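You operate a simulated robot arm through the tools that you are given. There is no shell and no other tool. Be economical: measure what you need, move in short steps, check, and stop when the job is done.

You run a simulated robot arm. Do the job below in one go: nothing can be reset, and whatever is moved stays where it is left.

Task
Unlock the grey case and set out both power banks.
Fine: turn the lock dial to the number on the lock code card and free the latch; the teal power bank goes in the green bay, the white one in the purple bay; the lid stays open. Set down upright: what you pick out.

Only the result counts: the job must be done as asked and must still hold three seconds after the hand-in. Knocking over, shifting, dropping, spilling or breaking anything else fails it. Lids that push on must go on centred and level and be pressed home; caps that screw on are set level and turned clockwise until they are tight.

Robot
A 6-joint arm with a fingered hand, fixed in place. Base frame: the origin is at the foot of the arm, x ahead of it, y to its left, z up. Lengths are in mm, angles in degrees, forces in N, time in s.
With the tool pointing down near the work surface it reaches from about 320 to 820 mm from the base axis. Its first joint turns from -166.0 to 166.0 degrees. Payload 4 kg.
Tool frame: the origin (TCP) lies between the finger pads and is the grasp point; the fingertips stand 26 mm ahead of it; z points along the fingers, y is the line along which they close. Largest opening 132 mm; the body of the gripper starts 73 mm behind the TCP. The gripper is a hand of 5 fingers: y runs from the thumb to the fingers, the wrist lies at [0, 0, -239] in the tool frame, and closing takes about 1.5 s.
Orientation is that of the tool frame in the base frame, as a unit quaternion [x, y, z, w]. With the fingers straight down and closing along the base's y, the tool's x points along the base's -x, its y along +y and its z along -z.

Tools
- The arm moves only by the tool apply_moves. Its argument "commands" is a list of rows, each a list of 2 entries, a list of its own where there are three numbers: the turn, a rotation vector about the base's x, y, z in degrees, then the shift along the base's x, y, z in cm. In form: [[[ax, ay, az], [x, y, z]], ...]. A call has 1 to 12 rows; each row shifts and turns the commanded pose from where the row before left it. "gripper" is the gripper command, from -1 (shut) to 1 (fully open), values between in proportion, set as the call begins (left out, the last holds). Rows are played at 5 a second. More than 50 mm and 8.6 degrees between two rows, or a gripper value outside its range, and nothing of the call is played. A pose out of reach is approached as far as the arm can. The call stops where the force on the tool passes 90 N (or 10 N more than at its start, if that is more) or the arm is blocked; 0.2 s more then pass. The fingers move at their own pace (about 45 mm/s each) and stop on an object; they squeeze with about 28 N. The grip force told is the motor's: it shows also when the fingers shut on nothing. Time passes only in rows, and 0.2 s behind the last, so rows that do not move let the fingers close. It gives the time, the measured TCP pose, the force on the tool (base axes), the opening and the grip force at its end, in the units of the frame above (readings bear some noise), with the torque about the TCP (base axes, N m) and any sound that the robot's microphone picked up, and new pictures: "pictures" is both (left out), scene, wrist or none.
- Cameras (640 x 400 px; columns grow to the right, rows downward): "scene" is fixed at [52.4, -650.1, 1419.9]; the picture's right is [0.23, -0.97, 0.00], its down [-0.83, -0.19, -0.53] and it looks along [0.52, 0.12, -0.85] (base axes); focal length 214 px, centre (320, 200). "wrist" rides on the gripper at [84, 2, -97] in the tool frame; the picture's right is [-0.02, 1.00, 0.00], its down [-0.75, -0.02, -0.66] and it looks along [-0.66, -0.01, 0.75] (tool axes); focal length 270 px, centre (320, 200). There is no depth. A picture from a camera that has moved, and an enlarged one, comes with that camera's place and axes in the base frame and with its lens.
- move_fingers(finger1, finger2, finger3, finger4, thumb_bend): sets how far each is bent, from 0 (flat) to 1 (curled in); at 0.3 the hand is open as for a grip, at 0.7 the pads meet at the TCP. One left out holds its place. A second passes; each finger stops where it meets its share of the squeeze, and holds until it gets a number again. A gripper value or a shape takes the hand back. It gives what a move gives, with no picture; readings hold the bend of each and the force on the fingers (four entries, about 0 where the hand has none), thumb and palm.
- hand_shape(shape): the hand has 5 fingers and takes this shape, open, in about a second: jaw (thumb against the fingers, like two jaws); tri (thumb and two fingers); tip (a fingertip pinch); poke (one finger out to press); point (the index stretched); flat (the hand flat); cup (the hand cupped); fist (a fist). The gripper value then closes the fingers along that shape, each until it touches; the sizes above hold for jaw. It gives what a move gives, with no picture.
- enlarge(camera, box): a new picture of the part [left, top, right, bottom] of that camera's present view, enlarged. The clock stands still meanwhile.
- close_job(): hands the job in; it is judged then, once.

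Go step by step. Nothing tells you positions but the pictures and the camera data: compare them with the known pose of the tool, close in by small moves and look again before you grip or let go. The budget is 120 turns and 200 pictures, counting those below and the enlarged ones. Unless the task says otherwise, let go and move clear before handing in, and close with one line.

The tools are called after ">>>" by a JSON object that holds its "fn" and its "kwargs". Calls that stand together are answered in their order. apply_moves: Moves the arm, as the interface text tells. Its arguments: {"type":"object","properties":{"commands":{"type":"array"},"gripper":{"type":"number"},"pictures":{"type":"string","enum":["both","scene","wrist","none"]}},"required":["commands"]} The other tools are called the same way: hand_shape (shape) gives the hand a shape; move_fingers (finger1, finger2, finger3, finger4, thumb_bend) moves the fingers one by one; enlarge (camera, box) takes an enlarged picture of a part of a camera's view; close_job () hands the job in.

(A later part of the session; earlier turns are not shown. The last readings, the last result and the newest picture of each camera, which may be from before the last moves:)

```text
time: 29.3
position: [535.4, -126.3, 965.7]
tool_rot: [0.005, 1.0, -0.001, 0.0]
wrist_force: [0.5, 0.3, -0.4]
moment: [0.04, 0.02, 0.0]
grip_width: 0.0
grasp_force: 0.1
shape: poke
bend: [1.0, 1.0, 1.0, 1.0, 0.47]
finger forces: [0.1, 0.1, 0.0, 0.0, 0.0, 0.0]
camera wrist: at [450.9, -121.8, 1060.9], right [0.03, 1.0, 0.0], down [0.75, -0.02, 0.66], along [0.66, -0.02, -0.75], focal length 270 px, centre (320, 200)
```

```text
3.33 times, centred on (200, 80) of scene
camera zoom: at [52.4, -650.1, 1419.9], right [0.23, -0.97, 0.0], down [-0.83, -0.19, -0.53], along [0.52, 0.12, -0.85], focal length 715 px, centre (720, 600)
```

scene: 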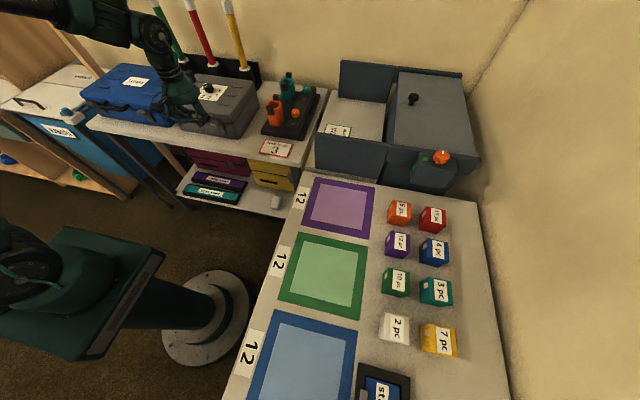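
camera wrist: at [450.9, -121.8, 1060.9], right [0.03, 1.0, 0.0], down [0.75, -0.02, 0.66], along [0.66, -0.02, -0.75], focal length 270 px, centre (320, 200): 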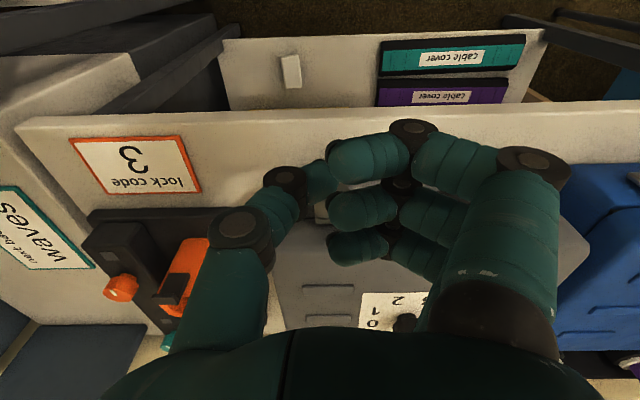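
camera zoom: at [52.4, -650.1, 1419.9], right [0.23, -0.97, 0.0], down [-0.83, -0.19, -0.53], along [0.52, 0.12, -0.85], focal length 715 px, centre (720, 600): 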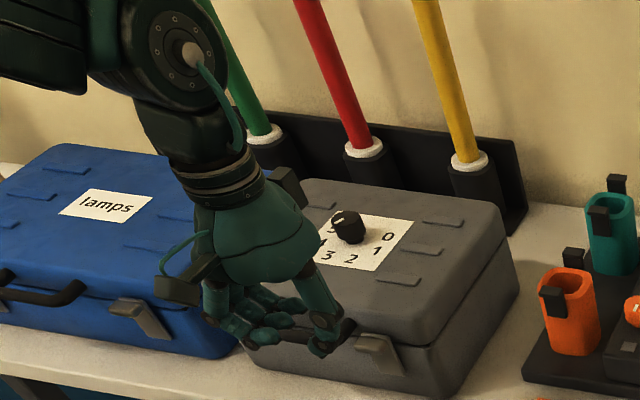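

Poke gives a bent thumb only, so I'll try the point shape.

>>> {"fn": "hand_shape", "kwargs": {"shape": "point"}}

>>> {"fn": "apply_moves", "kwargs": {"commands": [[[0, 0, 0], [0, 0, 0]]], "pictures": "wrist"}}

>>> {"fn": "enlarge", "kwargs": {"camera": "scene", "box": [140, 20, 260, 140]}}

```text
time: 30.2
position: [534.2, -124.5, 965.0]
tool_rot: [0.005, 1.0, -0.001, 0.0]
wrist_force: [0.4, 0.4, 0.1]
moment: [-0.01, 0.02, -0.01]
grip_width: 126.2
grasp_force: 0.0
shape: point
bend: [0.28, 1.0, 1.0, 1.0, 0.55]
finger forces: [0.0, 0.0, 0.0, 0.0, 0.1, 0.0]
```

```text
time: 30.6
position: [535.0, -123.3, 965.5]
tool_rot: [0.004, 1.0, 0.0, 0.0]
wrist_force: [-0.5, 0.0, -0.2]
moment: [-0.02, -0.01, 0.0]
grip_width: 125.7
grasp_force: 0.1
shape: point
bend: [0.28, 1.0, 1.0, 1.0, 0.55]
finger forces: [0.1, 0.0, 0.0, 0.0, 0.0, 0.1]
camera wrist: at [450.9, -121.8, 1060.9], right [0.03, 1.0, 0.0], down [0.75, -0.02, 0.66], along [0.66, -0.02, -0.75], focal length 270 px, centre (320, 200)
```

wrist: 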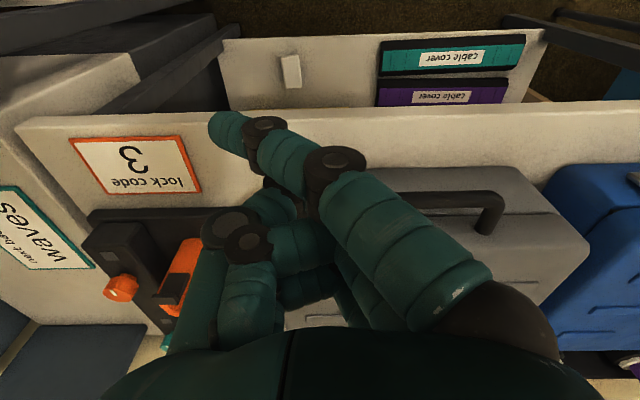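

```text
3.33 times, centred on (200, 80) of scene
camera zoom: at [52.4, -650.1, 1419.9], right [0.23, -0.97, 0.0], down [-0.83, -0.19, -0.53], along [0.52, 0.12, -0.85], focal length 715 px, centre (720, 600)
```

zoom: 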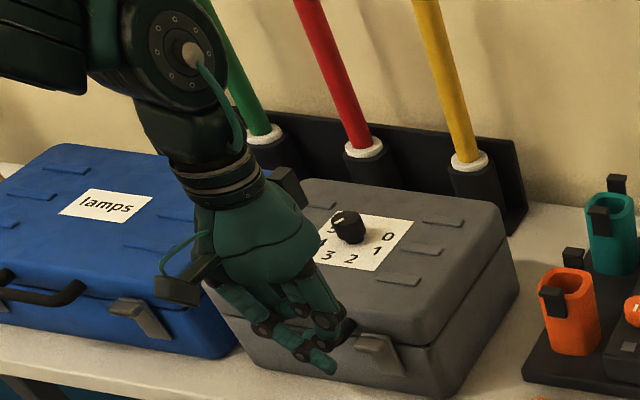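

The index leans sideways in this shape. I'll try the tip pinch, which should give a downward-pointing beak when closed.

>>> {"fn": "hand_shape", "kwargs": {"shape": "tip"}}

>>> {"fn": "apply_moves", "kwargs": {"commands": [[[0, 0, 0], [0, 0, 0]]], "pictures": "wrist"}}

>>> {"fn": "enlarge", "kwargs": {"camera": "scene", "box": [140, 20, 260, 140]}}

```text
time: 31.5
position: [535.1, -123.8, 965.7]
tool_rot: [0.004, 1.0, -0.001, 0.001]
wrist_force: [-0.4, 0.3, 0.9]
moment: [0.0, -0.01, 0.0]
grip_width: 131.8
grasp_force: 0.0
shape: tip
bend: [0.0, 0.3, 0.3, 0.0, 0.3]
finger forces: [0.0, 0.1, 0.1, 0.1, 0.0, 0.1]
```

```text
time: 31.9
position: [534.5, -124.8, 964.5]
tool_rot: [0.005, 1.0, -0.001, 0.0]
wrist_force: [0.3, 0.2, 0.1]
moment: [0.03, 0.01, 0.01]
grip_width: 131.8
grasp_force: 0.1
shape: tip
bend: [0.0, 0.3, 0.3, 0.0, 0.3]
finger forces: [0.1, 0.0, 0.0, 0.0, 0.0, 0.1]
camera wrist: at [450.9, -121.8, 1060.9], right [0.03, 1.0, 0.0], down [0.75, -0.02, 0.66], along [0.66, -0.02, -0.75], focal length 270 px, centre (320, 200)
```

wrist: 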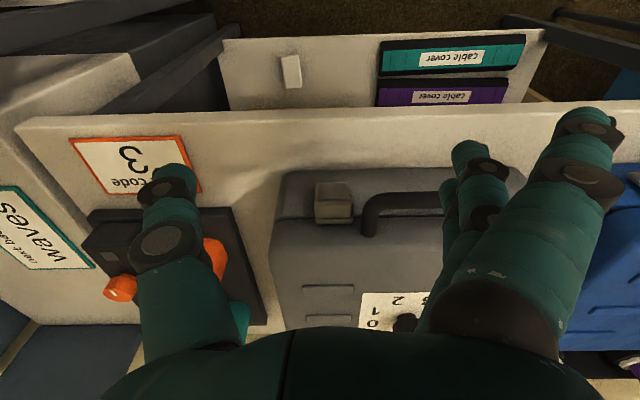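

```text
3.33 times, centred on (200, 80) of scene
camera zoom: at [52.4, -650.1, 1419.9], right [0.23, -0.97, 0.0], down [-0.83, -0.19, -0.53], along [0.52, 0.12, -0.85], focal length 715 px, centre (720, 600)
```

zoom: 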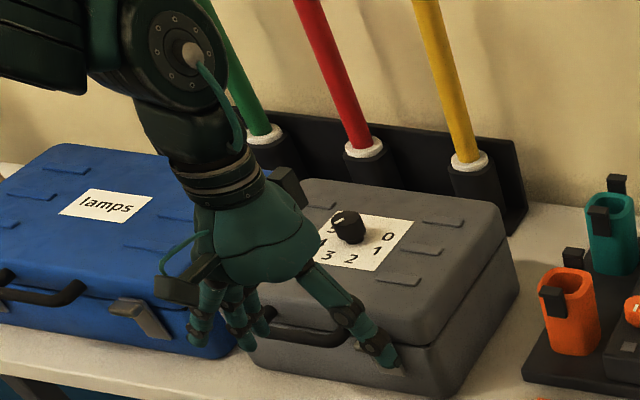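

None of the shapes gives a neat poker, so I'll use the thumb: jaw partly open, hand yawed +90° so the thumb is over the tab and the fingers hang free in front of the case.

>>> {"fn": "hand_shape", "kwargs": {"shape": "jaw"}}

>>> {"fn": "apply_moves", "kwargs": {"commands": [[[0, 0, 8.2], [0, 0.1, 0]], [[0, 0, 8.2], [0, 0.1, 0]], [[0, 0, 8.2], [0, 0.1, 0]], [[0, 0, 8.2], [0, 0.1, 0]], [[0, 0, 8.2], [0, 0.1, 0]], [[0, 0, 8.2], [0, 0.1, 0]], [[0, 0, 8.2], [0, 0.1, 0]], [[0, 0, 8.2], [0, 0.1, 0]], [[0, 0, 8.2], [0, 0.1, 0]], [[0, 0, 8.2], [0, 0.1, 0]], [[0, 0, 8.2], [0, 0, 0]], [[0, 0, 0], [0, 0, 0]]], "gripper": 0.2, "pictures": "wrist"}}

>>> {"fn": "enlarge", "kwargs": {"camera": "scene", "box": [140, 20, 260, 140]}}

```text
time: 32.8
position: [535.0, -125.3, 964.9]
tool_rot: [0.005, 1.0, 0.0, 0.0]
wrist_force: [0.5, -0.7, -1.2]
moment: [-0.01, -0.03, 0.0]
grip_width: 131.9
grasp_force: 0.0
shape: jaw
bend: [0.3, 0.3, 0.3, 0.3, 0.3]
finger forces: [0.0, 0.1, 0.0, 0.0, 0.0, 0.1]
```

```text
time: 35.4
position: [540.9, -82.3, 967.3]
tool_rot: [-0.604, 0.797, 0.007, 0.007]
wrist_force: [-0.5, -0.7, -0.6]
moment: [0.01, -0.01, 0.0]
grip_width: 79.5
grasp_force: 0.0
shape: jaw
bend: [0.71, 0.71, 0.71, 0.71, 0.69]
finger forces: [0.1, 0.0, 0.0, 0.0, 0.1, 0.1]
out of reach, approached as far as the arm can: row 9, 10, 11
camera wrist: at [516.7, -164.0, 1061.1], right [-0.96, 0.29, 0.0], down [0.22, 0.71, 0.67], along [0.19, 0.64, -0.74], focal length 270 px, centre (320, 200)
```

wrist: 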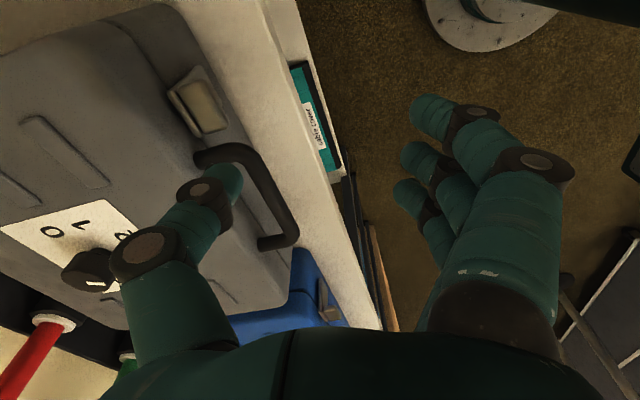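

```text
3.33 times, centred on (200, 80) of scene
camera zoom: at [52.4, -650.1, 1419.9], right [0.23, -0.97, 0.0], down [-0.83, -0.19, -0.53], along [0.52, 0.12, -0.85], focal length 715 px, centre (720, 600)
```

zoom: 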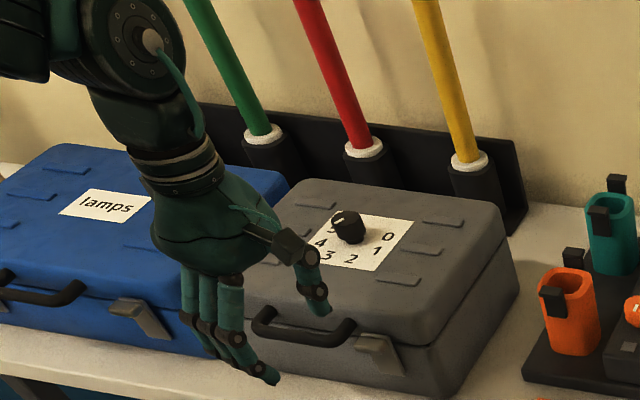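

The wrist limit stops the yaw near 74°. I'll back off to about 68° and put the thumb over the tab, then check.

>>> {"fn": "apply_moves", "kwargs": {"commands": [[[0, 0, -6], [1.3, -0.6, 0]], [[0, 0, 0], [1.3, -0.6, 0]], [[0, 0, 0], [1.3, -0.6, -2]], [[0, 0, 0], [0, 0, -1.5]], [[0, 0, 0], [0, 0, 0]]], "pictures": "wrist"}}

>>> {"fn": "enlarge", "kwargs": {"camera": "scene", "box": [170, 70, 260, 145]}}

```text
time: 36.6
position: [581.3, -100.4, 941.3]
tool_rot: [-0.56, 0.828, 0.0, 0.012]
wrist_force: [-7.8, 1.9, 78.0]
moment: [-1.88, -3.66, -0.09]
grip_width: 74.0
grasp_force: 0.0
shape: jaw
bend: [0.71, 0.71, 0.71, 0.71, 0.74]
finger forces: [0.0, 0.0, 0.0, 0.0, 78.8, 0.1]
camera wrist: at [547.2, -179.9, 1034.9], right [-0.92, 0.39, -0.01], down [0.28, 0.68, 0.67], along [0.27, 0.62, -0.74], focal length 270 px, centre (320, 200)
```

wrist: 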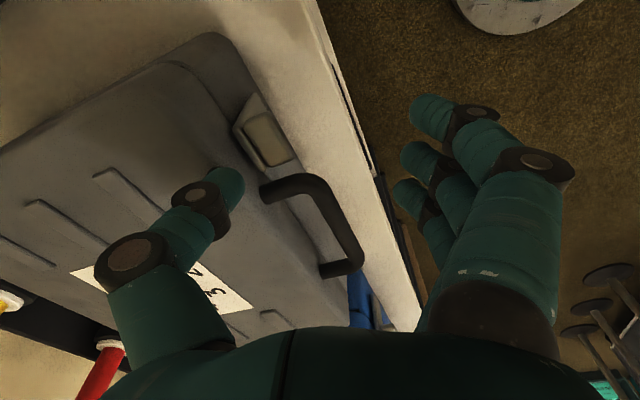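

```text
5.33 times, centred on (215, 108) of scene
camera zoom: at [52.4, -650.1, 1419.9], right [0.23, -0.97, 0.0], down [-0.83, -0.19, -0.53], along [0.52, 0.12, -0.85], focal length 1144 px, centre (880, 693)
```

zoom: 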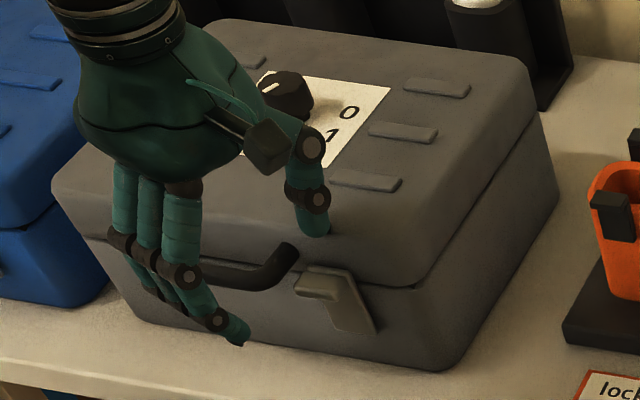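

The thumb landed on the lid's front edge rather than the tab; nothing seems to have moved. I'll lift, shift about 18 mm toward −x and check.

>>> {"fn": "apply_moves", "kwargs": {"commands": [[[0, 0, 0], [0, 0, 2.0]], [[0, 0, 0], [-1.8, 0.2, 0]], [[0, 0, 0], [0, 0, 0]]], "pictures": "wrist"}}

>>> {"fn": "enlarge", "kwargs": {"camera": "scene", "box": [170, 70, 260, 145]}}

```text
time: 37.4
position: [560.7, -97.5, 953.4]
tool_rot: [-0.56, 0.828, 0.007, 0.005]
wrist_force: [0.2, 0.0, -0.7]
moment: [0.02, 0.03, 0.01]
grip_width: 79.4
grasp_force: 0.0
shape: jaw
bend: [0.71, 0.71, 0.71, 0.71, 0.69]
finger forces: [0.0, 0.1, 0.0, 0.0, 0.1, 0.0]
camera wrist: at [528.8, -177.1, 1047.8], right [-0.92, 0.39, 0.0], down [0.29, 0.68, 0.67], along [0.26, 0.62, -0.74], focal length 270 px, centre (320, 200)
```

wrist: 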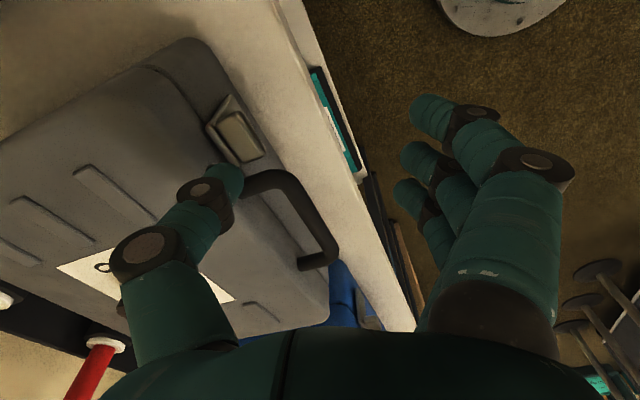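

```text
5.33 times, centred on (215, 108) of scene
camera zoom: at [52.4, -650.1, 1419.9], right [0.23, -0.97, 0.0], down [-0.83, -0.19, -0.53], along [0.52, 0.12, -0.85], focal length 1144 px, centre (880, 693)
```

zoom: 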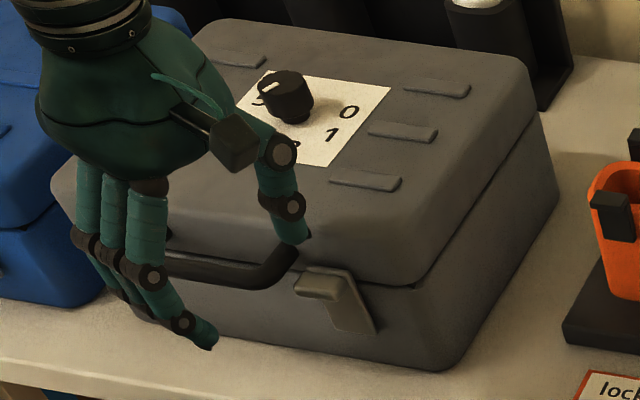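

Both views agree that the thumb needs about +5 mm x and +7 mm y to be over the tab. I'll shift and descend in steps.

>>> {"fn": "apply_moves", "kwargs": {"commands": [[[0, 0, 0], [0.5, 0.7, 0]], [[0, 0, 0], [0, 0, -1.5]], [[0, 0, 0], [0, 0, -1.5]], [[0, 0, 0], [0, 0, 0]]], "pictures": "wrist"}}

>>> {"fn": "enlarge", "kwargs": {"camera": "scene", "box": [170, 70, 260, 145]}}

```text
time: 38.4
position: [568.1, -91.9, 922.7]
tool_rot: [-0.561, 0.828, 0.006, 0.008]
wrist_force: [0.1, 0.3, -0.5]
moment: [0.01, 0.02, 0.0]
grip_width: 79.4
grasp_force: 0.1
shape: jaw
bend: [0.71, 0.71, 0.71, 0.71, 0.69]
finger forces: [0.0, 0.1, 0.1, 0.0, 0.0, 0.1]
camera wrist: at [534.0, -170.5, 1017.0], right [-0.92, 0.39, 0.0], down [0.29, 0.68, 0.67], along [0.26, 0.62, -0.74], focal length 270 px, centre (320, 200)
```

wrist: 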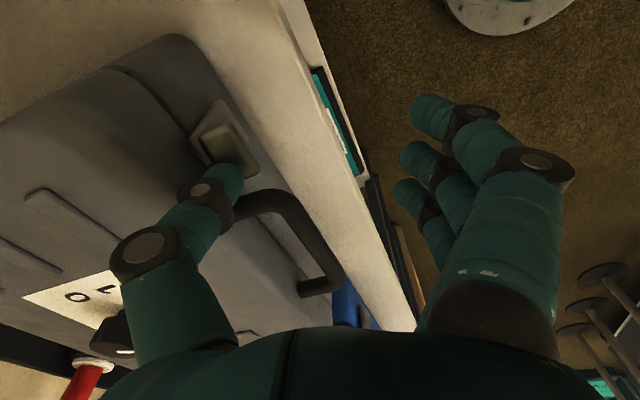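

```text
5.33 times, centred on (215, 108) of scene
camera zoom: at [52.4, -650.1, 1419.9], right [0.23, -0.97, 0.0], down [-0.83, -0.19, -0.53], along [0.52, 0.12, -0.85], focal length 1144 px, centre (880, 693)
```

zoom: 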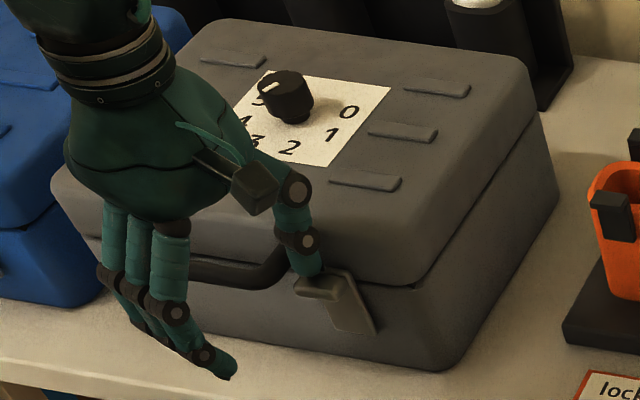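

The thumb is nearly on the tab. I'll nudge it 5 mm away from the handle and press down.

>>> {"fn": "apply_moves", "kwargs": {"commands": [[[0, 0, 0], [-0.2, -0.5, -0.4]], [[0, 0, 0], [0, 0, -0.5]], [[0, 0, 0], [0, 0, -0.5]], [[0, 0, 0], [0, 0, 0]]], "pictures": "wrist"}}

>>> {"fn": "enlarge", "kwargs": {"camera": "scene", "box": [170, 70, 260, 145]}}

```text
time: 39.4
position: [562.8, -95.6, 906.3]
tool_rot: [-0.56, 0.829, 0.009, 0.004]
wrist_force: [-16.9, -4.9, 19.3]
moment: [-0.19, -0.07, -0.23]
grip_width: 62.2
grasp_force: 0.0
shape: jaw
bend: [0.71, 0.71, 0.71, 0.71, 0.8]
finger forces: [0.0, 0.0, 0.0, 0.1, 25.0, 0.1]
camera wrist: at [530.1, -175.2, 1000.6], right [-0.92, 0.39, 0.01], down [0.3, 0.68, 0.67], along [0.25, 0.62, -0.74], focal length 270 px, centre (320, 200)
```

wrist: 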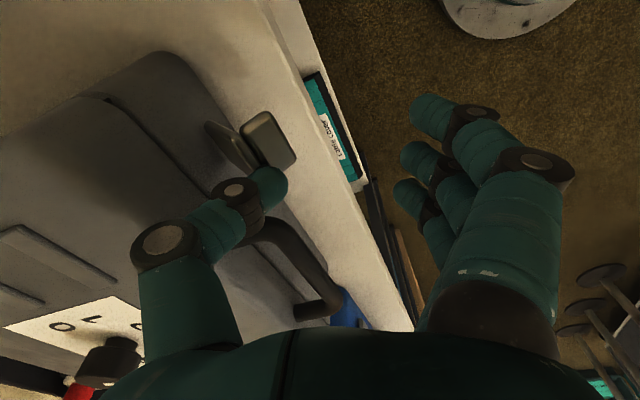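

```text
5.33 times, centred on (215, 108) of scene
camera zoom: at [52.4, -650.1, 1419.9], right [0.23, -0.97, 0.0], down [-0.83, -0.19, -0.53], along [0.52, 0.12, -0.85], focal length 1144 px, centre (880, 693)
```

zoom: 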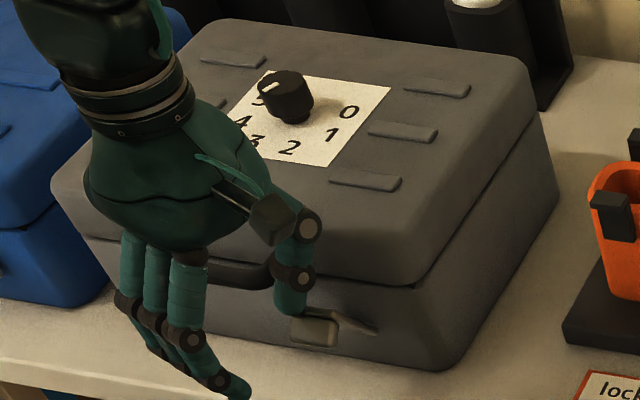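

The latch is swinging outward, so the dial is accepted. I'll push further down and out.

>>> {"fn": "apply_moves", "kwargs": {"commands": [[[0, 0, 0], [-0.5, 0, -0.5]], [[0, 0, 0], [-0.5, 0, -0.5]], [[0, 0, 0], [-0.5, 0, -0.5]], [[0, 0, 0], [-0.5, 0, -0.5]], [[0, 0, 0], [0, 0, 0]]], "pictures": "wrist"}}

>>> {"fn": "enlarge", "kwargs": {"camera": "scene", "box": [170, 70, 260, 145]}}

```text
time: 40.6
position: [546.9, -94.8, 887.5]
tool_rot: [-0.562, 0.827, 0.006, 0.008]
wrist_force: [0.5, -0.6, -0.4]
moment: [0.0, 0.03, 0.01]
grip_width: 79.4
grasp_force: 0.0
shape: jaw
bend: [0.71, 0.71, 0.71, 0.71, 0.69]
finger forces: [0.0, 0.0, 0.0, 0.0, 0.1, 0.0]
camera wrist: at [512.4, -174.4, 981.9], right [-0.92, 0.39, 0.0], down [0.29, 0.68, 0.67], along [0.26, 0.62, -0.74], focal length 270 px, centre (320, 200)
```

wrist: 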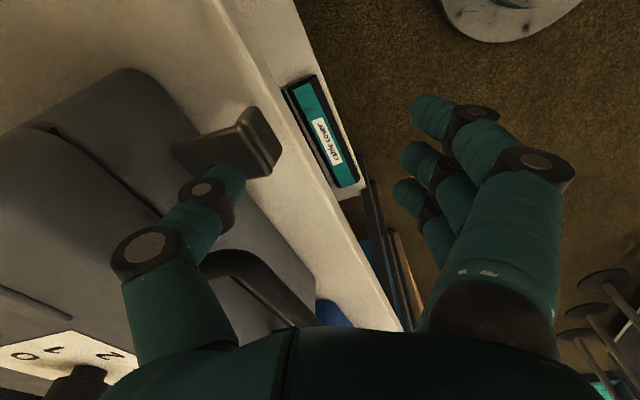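

```text
5.33 times, centred on (215, 108) of scene
camera zoom: at [52.4, -650.1, 1419.9], right [0.23, -0.97, 0.0], down [-0.83, -0.19, -0.53], along [0.52, 0.12, -0.85], focal length 1144 px, centre (880, 693)
```

zoom: 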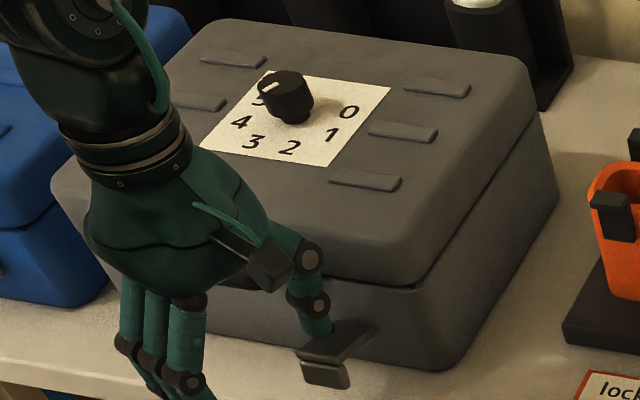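

The latch is free and hangs open. Next is the handle, which is mounted on the lid; I'll rise and view it to plan gripping the bar and swinging the lid up.

>>> {"fn": "apply_moves", "kwargs": {"commands": [[[0, 0, 0], [-1, 0, 3]], [[0, 0, 0], [0, 0, 4]], [[0, 0, 0], [0, 2, 3]], [[0, 0, 0], [2, 2.5, 1]], [[0, 0, 0], [2, 1, 1]], [[0, 0, 0], [0, 0, 0]]], "gripper": 0.2, "pictures": "wrist"}}

>>> {"fn": "enlarge", "kwargs": {"camera": "scene", "box": [150, 50, 270, 145]}}

```text
time: 42.0
position: [575.9, -38.4, 1008.7]
tool_rot: [-0.56, 0.828, 0.007, 0.008]
wrist_force: [0.4, -0.1, 0.4]
moment: [0.02, 0.04, -0.03]
grip_width: 79.6
grasp_force: 0.1
shape: jaw
bend: [0.71, 0.71, 0.71, 0.71, 0.69]
finger forces: [0.0, 0.1, 0.0, 0.0, 0.0, 0.1]
camera wrist: at [542.5, -118.4, 1103.1], right [-0.92, 0.39, 0.0], down [0.29, 0.68, 0.67], along [0.26, 0.62, -0.74], focal length 270 px, centre (320, 200)
```

wrist: 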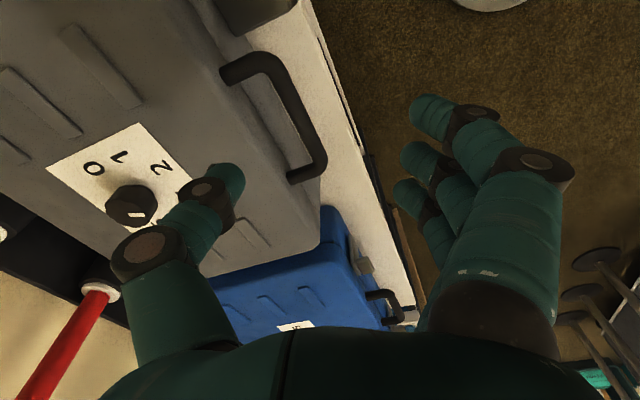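

```text
4.21 times, centred on (210, 98) of scene
camera zoom: at [52.4, -650.1, 1419.9], right [0.23, -0.97, 0.0], down [-0.83, -0.19, -0.53], along [0.52, 0.12, -0.85], focal length 903 px, centre (783, 632)
```

zoom: 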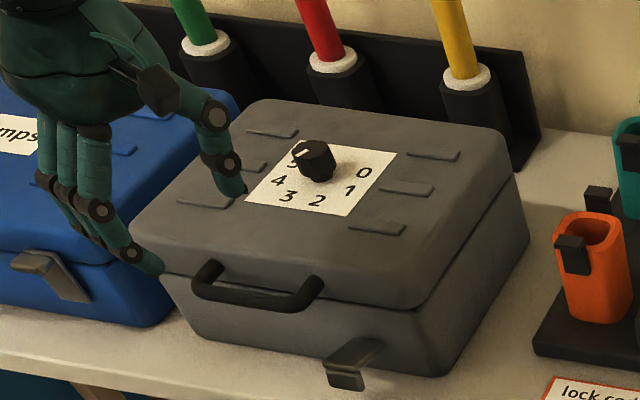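

The handle sits on the lid, with its bar centre about (601, −42, 899) and about 96 mm wide. I plan to squeeze it from both ends (closing along y) with the tool pitched forward, so it can pivot between the pads as the lid swings. First I'll back off, undo the yaw and pitch the hand.

>>> {"fn": "apply_moves", "kwargs": {"commands": [[[0, 0, -8.5], [-1.5, 0, 1]], [[0, 0, -8.5], [-1.5, 0, 1]], [[0, 0, -8.5], [-1.5, 0, 1]], [[0, 0, -8.5], [-1.5, 0, 0]], [[0, 0, -8.5], [-1.5, 0, 0]], [[0, 0, -8.5], [-1.5, 0, 0]], [[0, 0, -8.5], [-1.5, 0, 0]], [[0, 0, -8.5], [-1.5, 0, 0]]], "gripper": 1, "pictures": "none"}}

>>> {"fn": "apply_moves", "kwargs": {"commands": [[[0, -8, 0], [0, 0, 0]], [[0, -8, 0], [0, 0, 0]], [[0, -8, 0], [0, 0, 0]], [[0, -8, 0], [0, 0, 0]], [[0, -8, 0], [0, 0, 0]], [[0, -8, 0], [0, 0, 0]], [[0, -8, 0], [0, 0, 0]], [[0, -8, 0], [0, 0, 0]], [[0, 0, 0], [0, 0, 0]]], "pictures": "both"}}

```text
time: 43.8
position: [455.2, -40.9, 1037.8]
tool_rot: [0.0, 1.0, 0.001, 0.01]
wrist_force: [-0.2, 0.2, 0.8]
moment: [-0.02, 0.0, 0.02]
grip_width: 131.7
grasp_force: 0.0
shape: jaw
bend: [0.3, 0.3, 0.3, 0.3, 0.3]
finger forces: [0.1, 0.0, 0.0, 0.0, 0.1, 0.0]
```

```text
time: 45.8
position: [498.2, -46.8, 1070.9]
tool_rot: [-0.002, 0.843, 0.0, 0.539]
wrist_force: [-0.3, -0.3, 0.4]
moment: [0.04, -0.01, 0.03]
grip_width: 131.7
grasp_force: 0.1
shape: jaw
bend: [0.3, 0.3, 0.3, 0.3, 0.3]
finger forces: [0.0, 0.0, 0.0, 0.1, 0.0, 0.0]
out of reach, approached as far as the arm can: row 7, 8
camera wrist: at [375.0, -45.7, 1033.9], right [0.0, 1.0, 0.02], down [-0.28, -0.01, 0.96], along [0.96, -0.01, 0.28], focal length 270 px, centre (320, 200)
```

scene: 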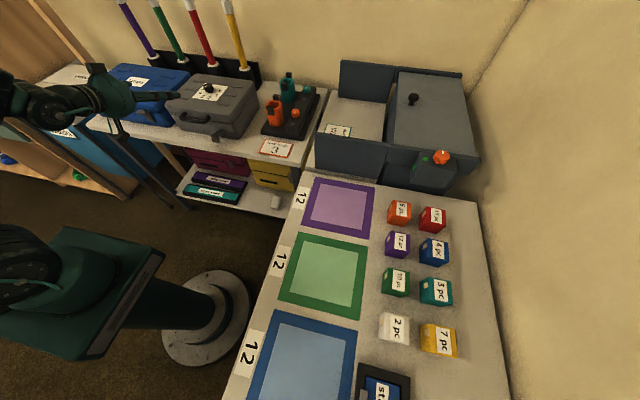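
wrist: 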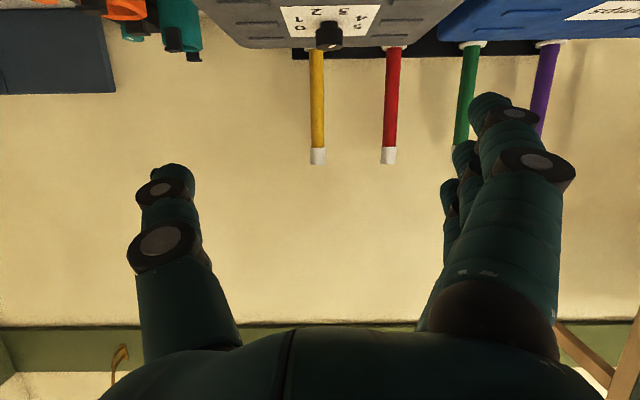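

The hand is pitched about 65° from vertical. The handle spans y ≈ −92 to +16, centred near −39. I'll move to a staging point in front of it.

>>> {"fn": "apply_moves", "kwargs": {"commands": [[[0, 0, 0], [1.2, 0.2, -4.1]], [[0, 0, 0], [1.2, 0.2, -4.1]], [[0, 0, 0], [1.2, 0.2, -4.1]], [[0, 0, 0], [0.9, 0.2, -4.1]], [[0, 0, 0], [0, 0, 0]]], "pictures": "wrist"}}

>>> {"fn": "enlarge", "kwargs": {"camera": "scene", "box": [110, 60, 260, 150]}}

```text
time: 47.0
position: [557.8, -40.7, 912.1]
tool_rot: [-0.001, 0.843, -0.001, 0.538]
wrist_force: [0.0, 0.1, -0.7]
moment: [-0.03, 0.0, 0.02]
grip_width: 131.9
grasp_force: 0.1
shape: jaw
bend: [0.3, 0.3, 0.3, 0.3, 0.3]
finger forces: [0.0, 0.0, 0.0, 0.0, 0.1, 0.1]
out of reach, approached as far as the arm can: row 1, 2
camera wrist: at [435.2, -38.7, 875.4], right [0.01, 1.0, 0.02], down [-0.28, -0.01, 0.96], along [0.96, -0.01, 0.28], focal length 270 px, centre (320, 200)
```

wrist: 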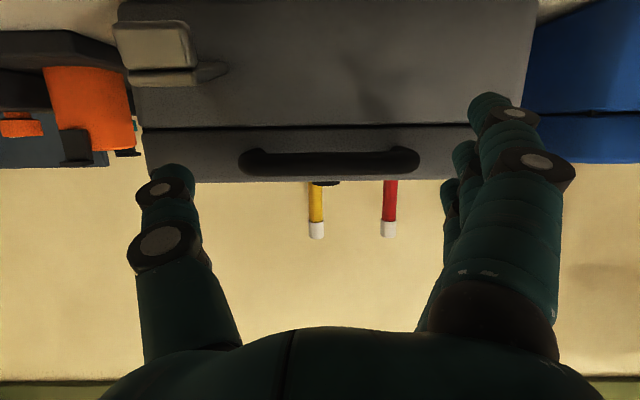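

```text
4.27 times, centred on (185, 105) of scene
camera zoom: at [52.4, -650.1, 1419.9], right [0.23, -0.97, 0.0], down [-0.83, -0.19, -0.53], along [0.52, 0.12, -0.85], focal length 915 px, centre (896, 605)
```

zoom: 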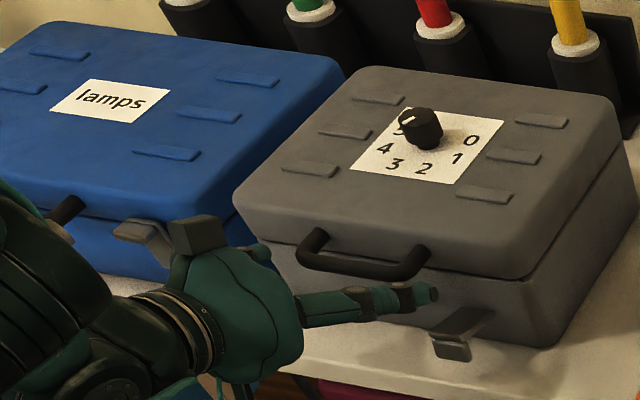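

Well lined up: the handle is centred about 6 mm further in +y, at z ≈ 898. I'll advance so the pads straddle the handle's ends.

>>> {"fn": "apply_moves", "kwargs": {"commands": [[[0, 0, 0], [0, 0.5, -0.5]], [[0, 0, 0], [1.2, 0, -0.4]], [[0, 0, 0], [1.1, 0, -0.3]], [[0, 0, 0], [1.1, 0, -0.2]], [[0, 0, 0], [0, 0, 0]]], "pictures": "wrist"}}

>>> {"fn": "enlarge", "kwargs": {"camera": "scene", "box": [140, 70, 260, 145]}}

```text
time: 48.2
position: [591.9, -34.8, 900.0]
tool_rot: [-0.002, 0.843, 0.0, 0.538]
wrist_force: [0.1, 0.5, 0.4]
moment: [0.02, -0.01, -0.01]
grip_width: 131.8
grasp_force: 0.1
shape: jaw
bend: [0.3, 0.3, 0.3, 0.3, 0.3]
finger forces: [0.0, 0.1, 0.1, 0.0, 0.0, 0.0]
camera wrist: at [468.9, -34.1, 863.3], right [0.0, 1.0, 0.02], down [-0.28, -0.01, 0.96], along [0.96, -0.01, 0.28], focal length 270 px, centre (320, 200)
```

wrist: 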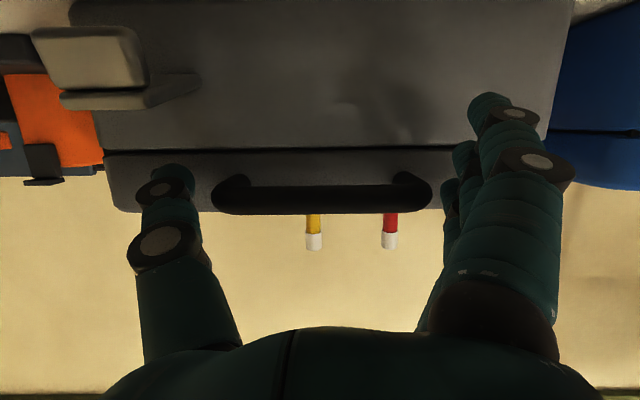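

```text
5.33 times, centred on (200, 108) of scene
camera zoom: at [52.4, -650.1, 1419.9], right [0.23, -0.97, 0.0], down [-0.83, -0.19, -0.53], along [0.52, 0.12, -0.85], focal length 1144 px, centre (960, 693)
```

zoom: 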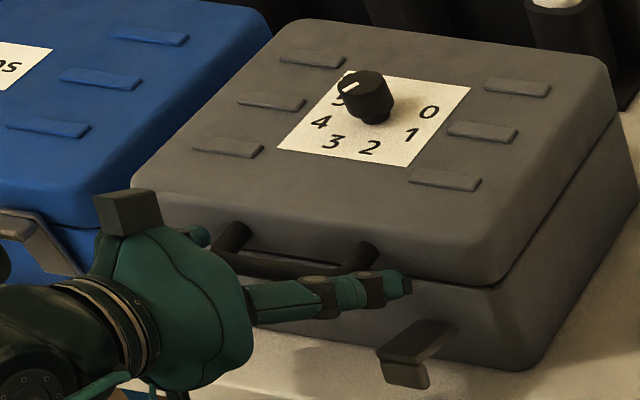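

The bar is at the TCP and centred. I'll close on its ends.

>>> {"fn": "apply_moves", "kwargs": {"commands": [[[0, 0, 0], [0, 0, 0]], [[0, 0, 0], [0, 0, 0]], [[0, 0, 0], [0, 0, 0]], [[0, 0, 0], [0, 0, 0]], [[0, 0, 0], [0, 0, 0]]], "gripper": -1, "pictures": "wrist"}}

```text
time: 49.4
position: [593.1, -35.5, 899.4]
tool_rot: [-0.003, 0.843, 0.0, 0.537]
wrist_force: [-1.9, 0.6, -0.3]
moment: [0.03, -0.03, 0.09]
grip_width: 80.1
grasp_force: 0.1
shape: jaw
bend: [0.73, 0.73, 0.56, 0.73, 0.54]
finger forces: [0.0, 0.9, 0.6, 1.3, 1.0, 0.0]
camera wrist: at [468.8, -34.0, 863.4], right [0.0, 1.0, 0.02], down [-0.28, -0.01, 0.96], along [0.96, -0.01, 0.28], focal length 270 px, centre (320, 200)
```

wrist: 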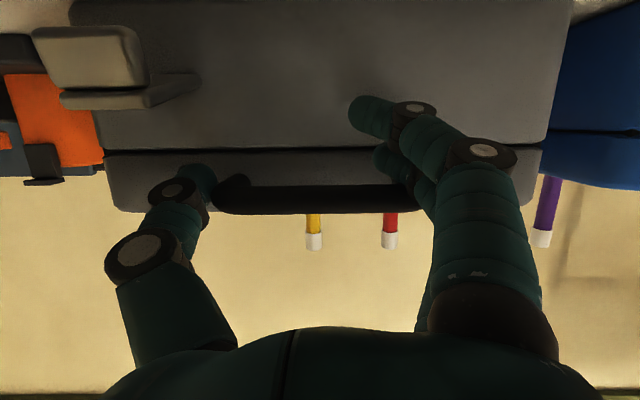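

The index finger is passing under the bar, which makes a useful hook. I'll let the grip finish.

>>> {"fn": "apply_moves", "kwargs": {"commands": [[[0, 0, 0], [0, 0, 0]], [[0, 0, 0], [0, 0, 0]], [[0, 0, 0], [0, 0, 0]], [[0, 0, 0], [0, 0, 0]]], "pictures": "wrist"}}

>>> {"fn": "enlarge", "kwargs": {"camera": "scene", "box": [140, 70, 260, 145]}}

```text
time: 50.4
position: [593.0, -38.3, 899.3]
tool_rot: [-0.001, 0.843, -0.002, 0.538]
wrist_force: [-0.8, -20.5, -2.6]
moment: [0.11, -0.05, -0.07]
grip_width: 68.6
grasp_force: 28.1
shape: jaw
bend: [0.67, 0.76, 0.57, 0.75, 0.58]
finger forces: [0.0, 3.7, 9.1, 0.1, 28.4, 0.0]
camera wrist: at [469.0, -35.7, 863.4], right [0.01, 1.0, 0.01], down [-0.28, -0.01, 0.96], along [0.96, -0.01, 0.28], focal length 270 px, centre (320, 200)
```

wrist: 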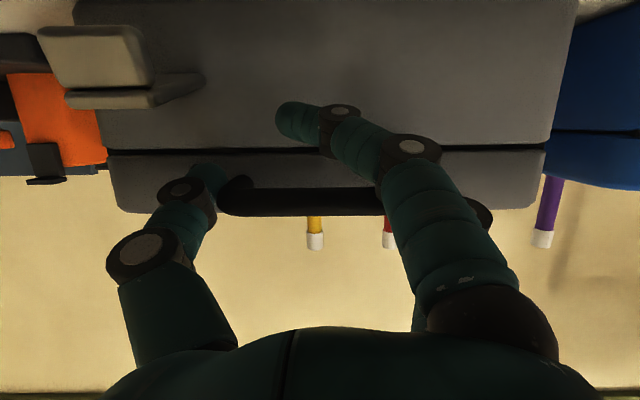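

```text
5.33 times, centred on (200, 108) of scene
camera zoom: at [52.4, -650.1, 1419.9], right [0.23, -0.97, 0.0], down [-0.83, -0.19, -0.53], along [0.52, 0.12, -0.85], focal length 1144 px, centre (960, 693)
```

zoom: 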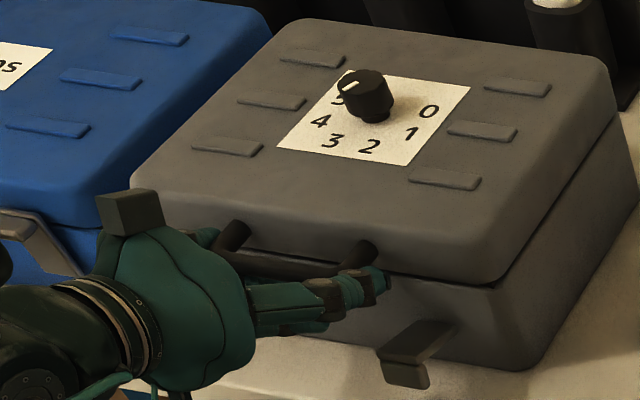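

The grip is secure, with the index under the bar and the thumb on the end. I'll start swinging the lid along an arc about a hinge near x ≈ 875, z ≈ 882.

>>> {"fn": "apply_moves", "kwargs": {"commands": [[[0, 2, 0], [0.24, 0, 2.38]], [[0, 2, 0], [0.46, 0, 2.35]], [[0, 2, 0], [0.65, 0, 2.31]], [[0, 2, 0], [0.85, 0, 2.23]]], "pictures": "both"}}

```text
time: 51.4
position: [615.2, -36.3, 992.2]
tool_rot: [-0.002, 0.879, -0.001, 0.477]
wrist_force: [3.0, -24.8, -4.5]
moment: [0.0, 0.13, -0.25]
grip_width: 67.8
grasp_force: 27.7
shape: jaw
bend: [0.67, 0.76, 0.58, 0.75, 0.58]
finger forces: [0.1, 0.0, 7.2, 0.0, 29.5, 0.0]
camera wrist: at [487.6, -34.4, 974.0], right [0.01, 1.0, 0.01], down [-0.14, -0.01, 0.99], along [0.99, -0.01, 0.14], focal length 270 px, centre (320, 200)
```

scene: 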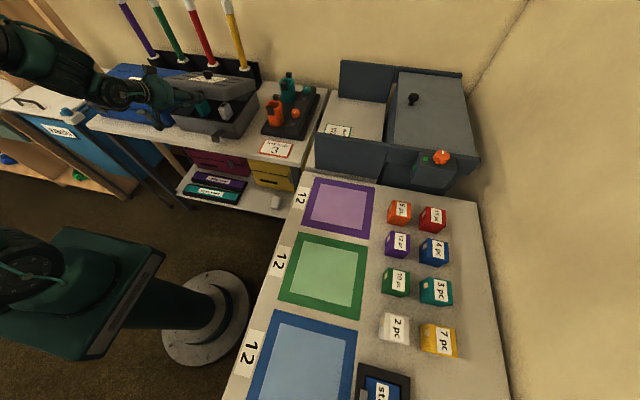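
wrist: 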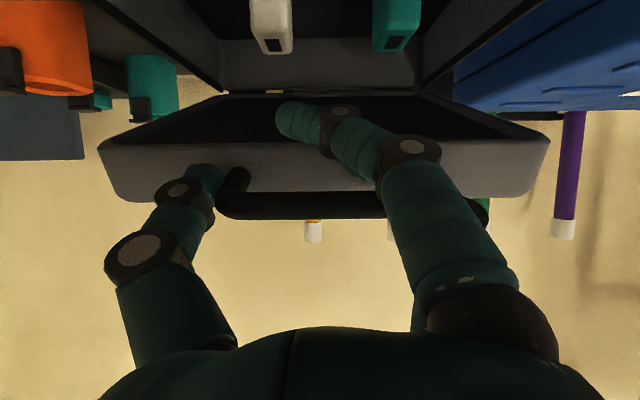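

The lid is rising and I can see the white and teal power banks inside. I'll continue the arc.

>>> {"fn": "apply_moves", "kwargs": {"commands": [[[0, 2, 0], [1.04, 0, 2.16]], [[0, 2, 0], [1.23, 0, 2.06]], [[0, 2, 0], [1.4, 0, 1.94]], [[0, 2, 0], [1.57, 0, 1.81]], [[0, 2, 0], [1.72, 0, 1.67]], [[0, 2, 0], [1.85, 0, 1.51]]], "pictures": "both"}}

```text
time: 52.8
position: [704.3, -36.6, 1105.4]
tool_rot: [-0.002, 0.924, 0.001, 0.382]
wrist_force: [-2.6, -15.7, -0.1]
moment: [-0.15, 0.15, -0.84]
grip_width: 67.6
grasp_force: 27.6
shape: jaw
bend: [0.67, 0.76, 0.58, 0.75, 0.59]
finger forces: [0.1, 0.0, 10.1, 0.0, 23.3, 0.0]
camera wrist: at [576.0, -35.2, 1112.2], right [0.01, 1.0, 0.01], down [0.07, -0.01, 1.0], along [1.0, -0.01, -0.07], focal length 270 px, centre (320, 200)
```

scene: 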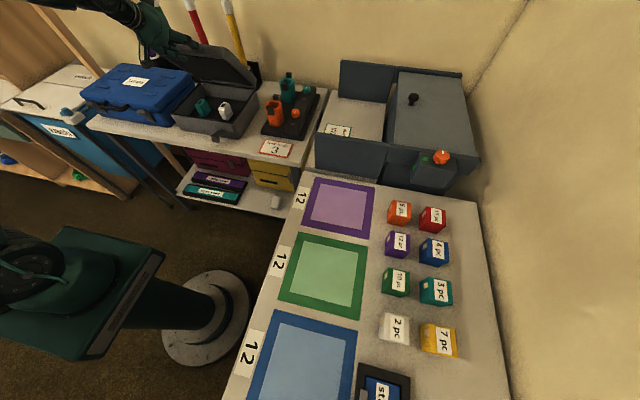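
wrist: 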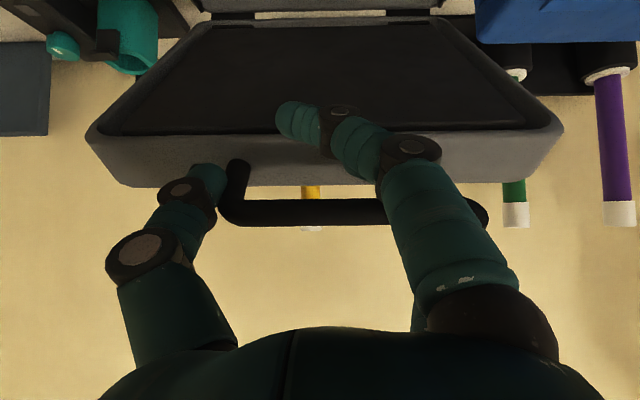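

>>> {"fn": "apply_moves", "kwargs": {"commands": [[[0, 1, 0], [1.98, 0, 1.34]], [[0, 1, 0], [2.1, 0, 1.17]], [[0, 0, 0], [2.18, 0, 0.98]], [[0, 0, 0], [2.26, 0, 0.78]], [[0, 0, 0], [2.32, 0, 0.59]]], "pictures": "both"}}

```text
time: 54.0
position: [810.8, -32.8, 1151.5]
tool_rot: [-0.005, 0.931, 0.001, 0.366]
wrist_force: [0.7, 7.7, -4.0]
moment: [-0.23, 0.14, 0.28]
grip_width: 63.8
grasp_force: 28.3
shape: jaw
bend: [0.67, 0.76, 0.61, 0.74, 0.68]
finger forces: [0.0, 0.1, 7.3, 3.0, 0.1, 0.1]
camera wrist: at [683.6, -32.6, 1164.5], right [0.01, 1.0, 0.01], down [0.1, -0.01, 0.99], along [0.99, 0.0, -0.1], focal length 270 px, centre (320, 200)
```

scene: 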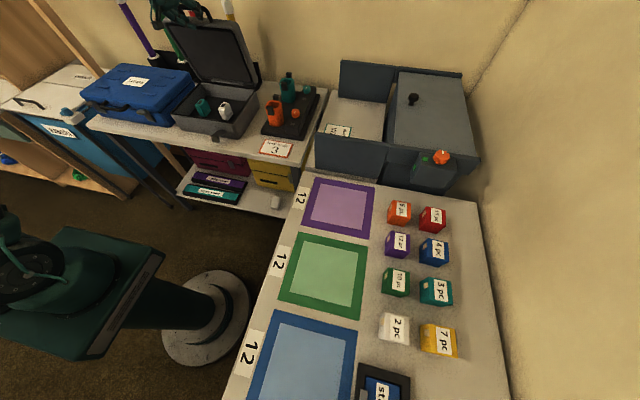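
wrist: 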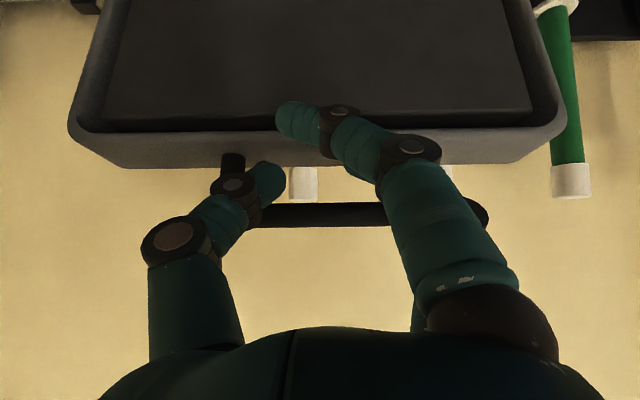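

The thumb slipped past the leg, but the index still carries the lid (about 72° open). I'll keep pushing it back gently.

>>> {"fn": "apply_moves", "kwargs": {"commands": [[[0, 0, 0], [1.2, 0, 0.2]], [[0, 0, 0], [1.2, 0, 0.2]], [[0, 0, 0], [1.2, 0, 0.1]], [[0, 0, 0], [1.2, 0, 0.1]]], "pictures": "both"}}

```text
time: 55.0
position: [859.4, -35.2, 1159.7]
tool_rot: [-0.003, 0.93, 0.001, 0.367]
wrist_force: [1.1, 5.6, 0.0]
moment: [-0.08, 0.02, 0.19]
grip_width: 64.2
grasp_force: 27.8
shape: jaw
bend: [0.67, 0.76, 0.61, 0.74, 0.68]
finger forces: [0.0, 0.1, 5.0, 2.1, 0.1, 0.0]
camera wrist: at [732.2, -33.8, 1170.9], right [0.01, 1.0, 0.01], down [0.1, -0.01, 0.99], along [0.99, -0.01, -0.1], focal length 270 px, centre (320, 200)
```

scene: 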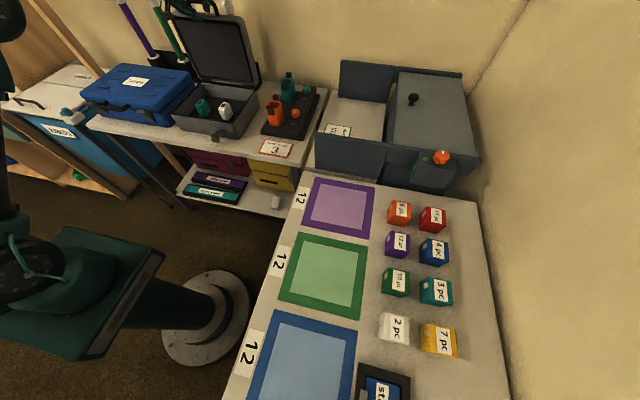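
wrist: 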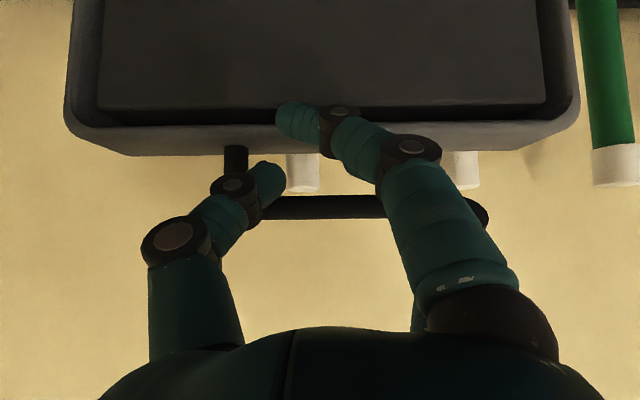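

>>> {"fn": "apply_moves", "kwargs": {"commands": [[[0, 0, 0], [1.2, 0, 0]], [[0, 0, 0], [1.2, 0, 0]], [[0, 0, 0], [1.2, 0, -0.1]]], "pictures": "wrist"}}

>>> {"fn": "enlarge", "kwargs": {"camera": "scene", "box": [130, 0, 280, 140]}}

```text
time: 55.8
position: [888.6, -34.5, 1156.2]
tool_rot: [-0.008, 0.934, 0.0, 0.356]
wrist_force: [-44.0, -2.2, 7.0]
moment: [-0.42, 0.03, 2.03]
grip_width: 59.5
grasp_force: 27.6
shape: jaw
bend: [0.67, 0.76, 0.74, 0.77, 0.68]
finger forces: [0.0, 0.0, 46.9, 15.8, 0.0, 0.0]
stopped in row 3: the force on the tool passed its limit at 104 N (the readings are from after the stop); the commanded pose is now the measured one
camera wrist: at [760.8, -34.3, 1171.8], right [0.0, 1.0, 0.01], down [0.12, -0.01, 0.99], along [0.99, 0.0, -0.12], focal length 270 px, centre (320, 200)
```

wrist: 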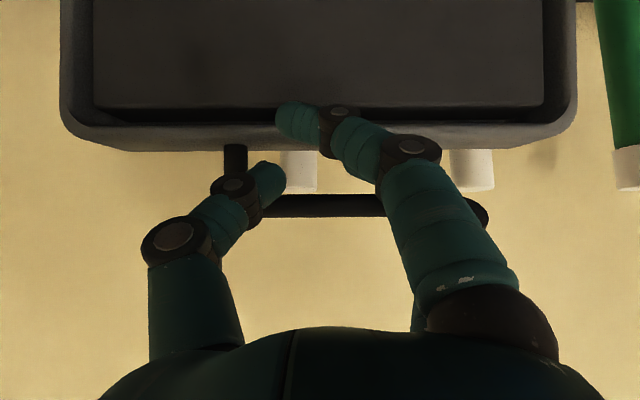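

```text
2.86 times, centred on (205, 70) of scene
camera zoom: at [52.4, -650.1, 1419.9], right [0.23, -0.97, 0.0], down [-0.83, -0.19, -0.53], along [0.52, 0.12, -0.85], focal length 613 px, centre (649, 571)
```

zoom: 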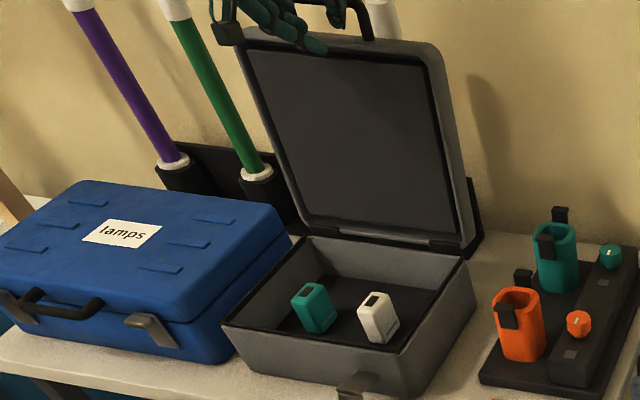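

The lid hit its stop slightly past vertical. I'll unload, open the fingers slowly, and see whether it stays.

>>> {"fn": "apply_moves", "kwargs": {"commands": [[[0, 0, 0], [-0.3, 0, 0]], [[0, 0, 0], [0, 0, 0]], [[0, 0, 0], [0, 0, 0]], [[0, 0, 0], [0, 0, 0]], [[0, 0, 0], [0, 0, 0]], [[0, 0, 0], [0, 0, 0]], [[0, 0, 0], [0, 0, 0]]], "gripper": 1, "pictures": "wrist"}}

```text
time: 57.4
position: [886.0, -38.9, 1160.1]
tool_rot: [-0.004, 0.933, -0.001, 0.361]
wrist_force: [-55.7, -34.0, 28.6]
moment: [-0.6, -0.49, 1.83]
grip_width: 113.6
grasp_force: 0.0
shape: jaw
bend: [0.3, 0.3, 0.57, 0.73, 0.3]
finger forces: [0.0, 0.0, 68.1, 46.1, 0.0, 0.1]
camera wrist: at [757.7, -37.5, 1173.9], right [0.01, 1.0, 0.01], down [0.11, -0.01, 0.99], along [0.99, -0.01, -0.11], focal length 270 px, centre (320, 200)
```

wrist: 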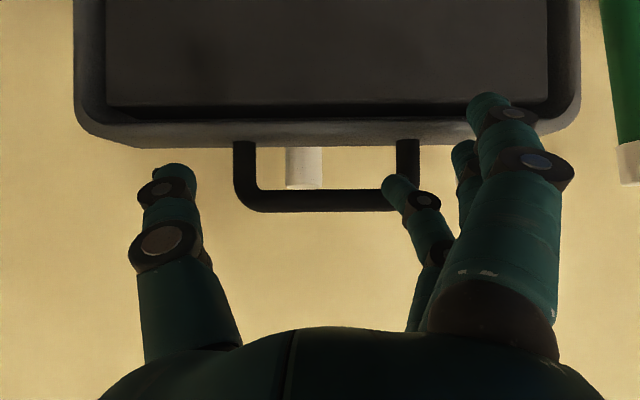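

Fingers 3 and 4 are pressing against the handle corner from the front. I'll back away and shift −y slightly.

>>> {"fn": "apply_moves", "kwargs": {"commands": [[[0, 0, 0], [-0.5, -0.4, 0]], [[0, 0, 0], [-0.5, -0.4, 0]], [[0, 0, 0], [0, 0, 0]]], "pictures": "wrist"}}

>>> {"fn": "enlarge", "kwargs": {"camera": "scene", "box": [130, 0, 280, 140]}}

```text
time: 58.2
position: [875.9, -40.8, 1161.6]
tool_rot: [-0.007, 0.932, 0.0, 0.362]
wrist_force: [-21.9, -12.9, 41.2]
moment: [0.98, -1.69, 0.06]
grip_width: 118.2
grasp_force: 0.1
shape: jaw
bend: [0.3, 0.3, 0.3, 0.71, 0.3]
finger forces: [0.0, 0.0, 0.0, 45.7, 0.0, 0.1]
camera wrist: at [748.6, -41.2, 1175.2], right [0.0, 1.0, 0.01], down [0.11, -0.01, 0.99], along [0.99, 0.0, -0.11], focal length 270 px, centre (320, 200)
```

wrist: 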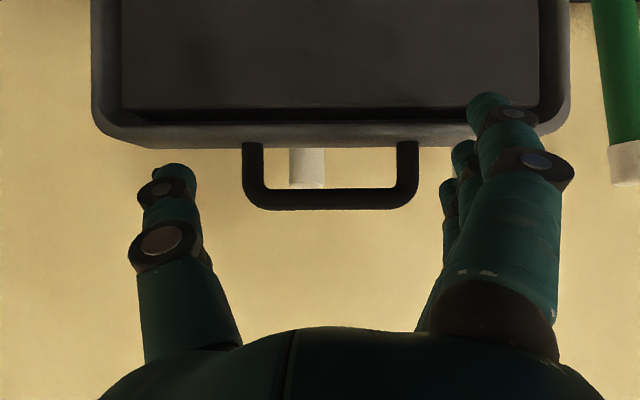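

```text
2.86 times, centred on (205, 70) of scene
camera zoom: at [52.4, -650.1, 1419.9], right [0.23, -0.97, 0.0], down [-0.83, -0.19, -0.53], along [0.52, 0.12, -0.85], focal length 613 px, centre (649, 571)
```

zoom: 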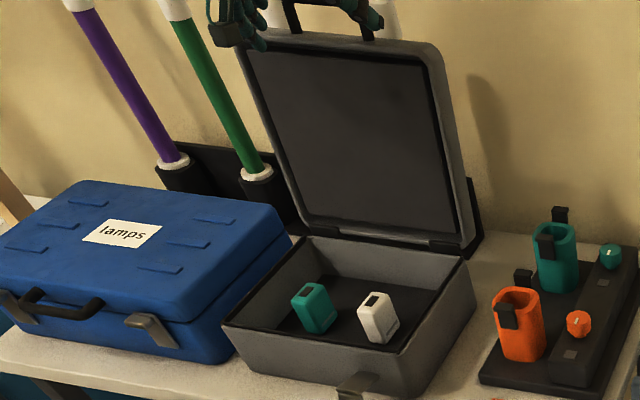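

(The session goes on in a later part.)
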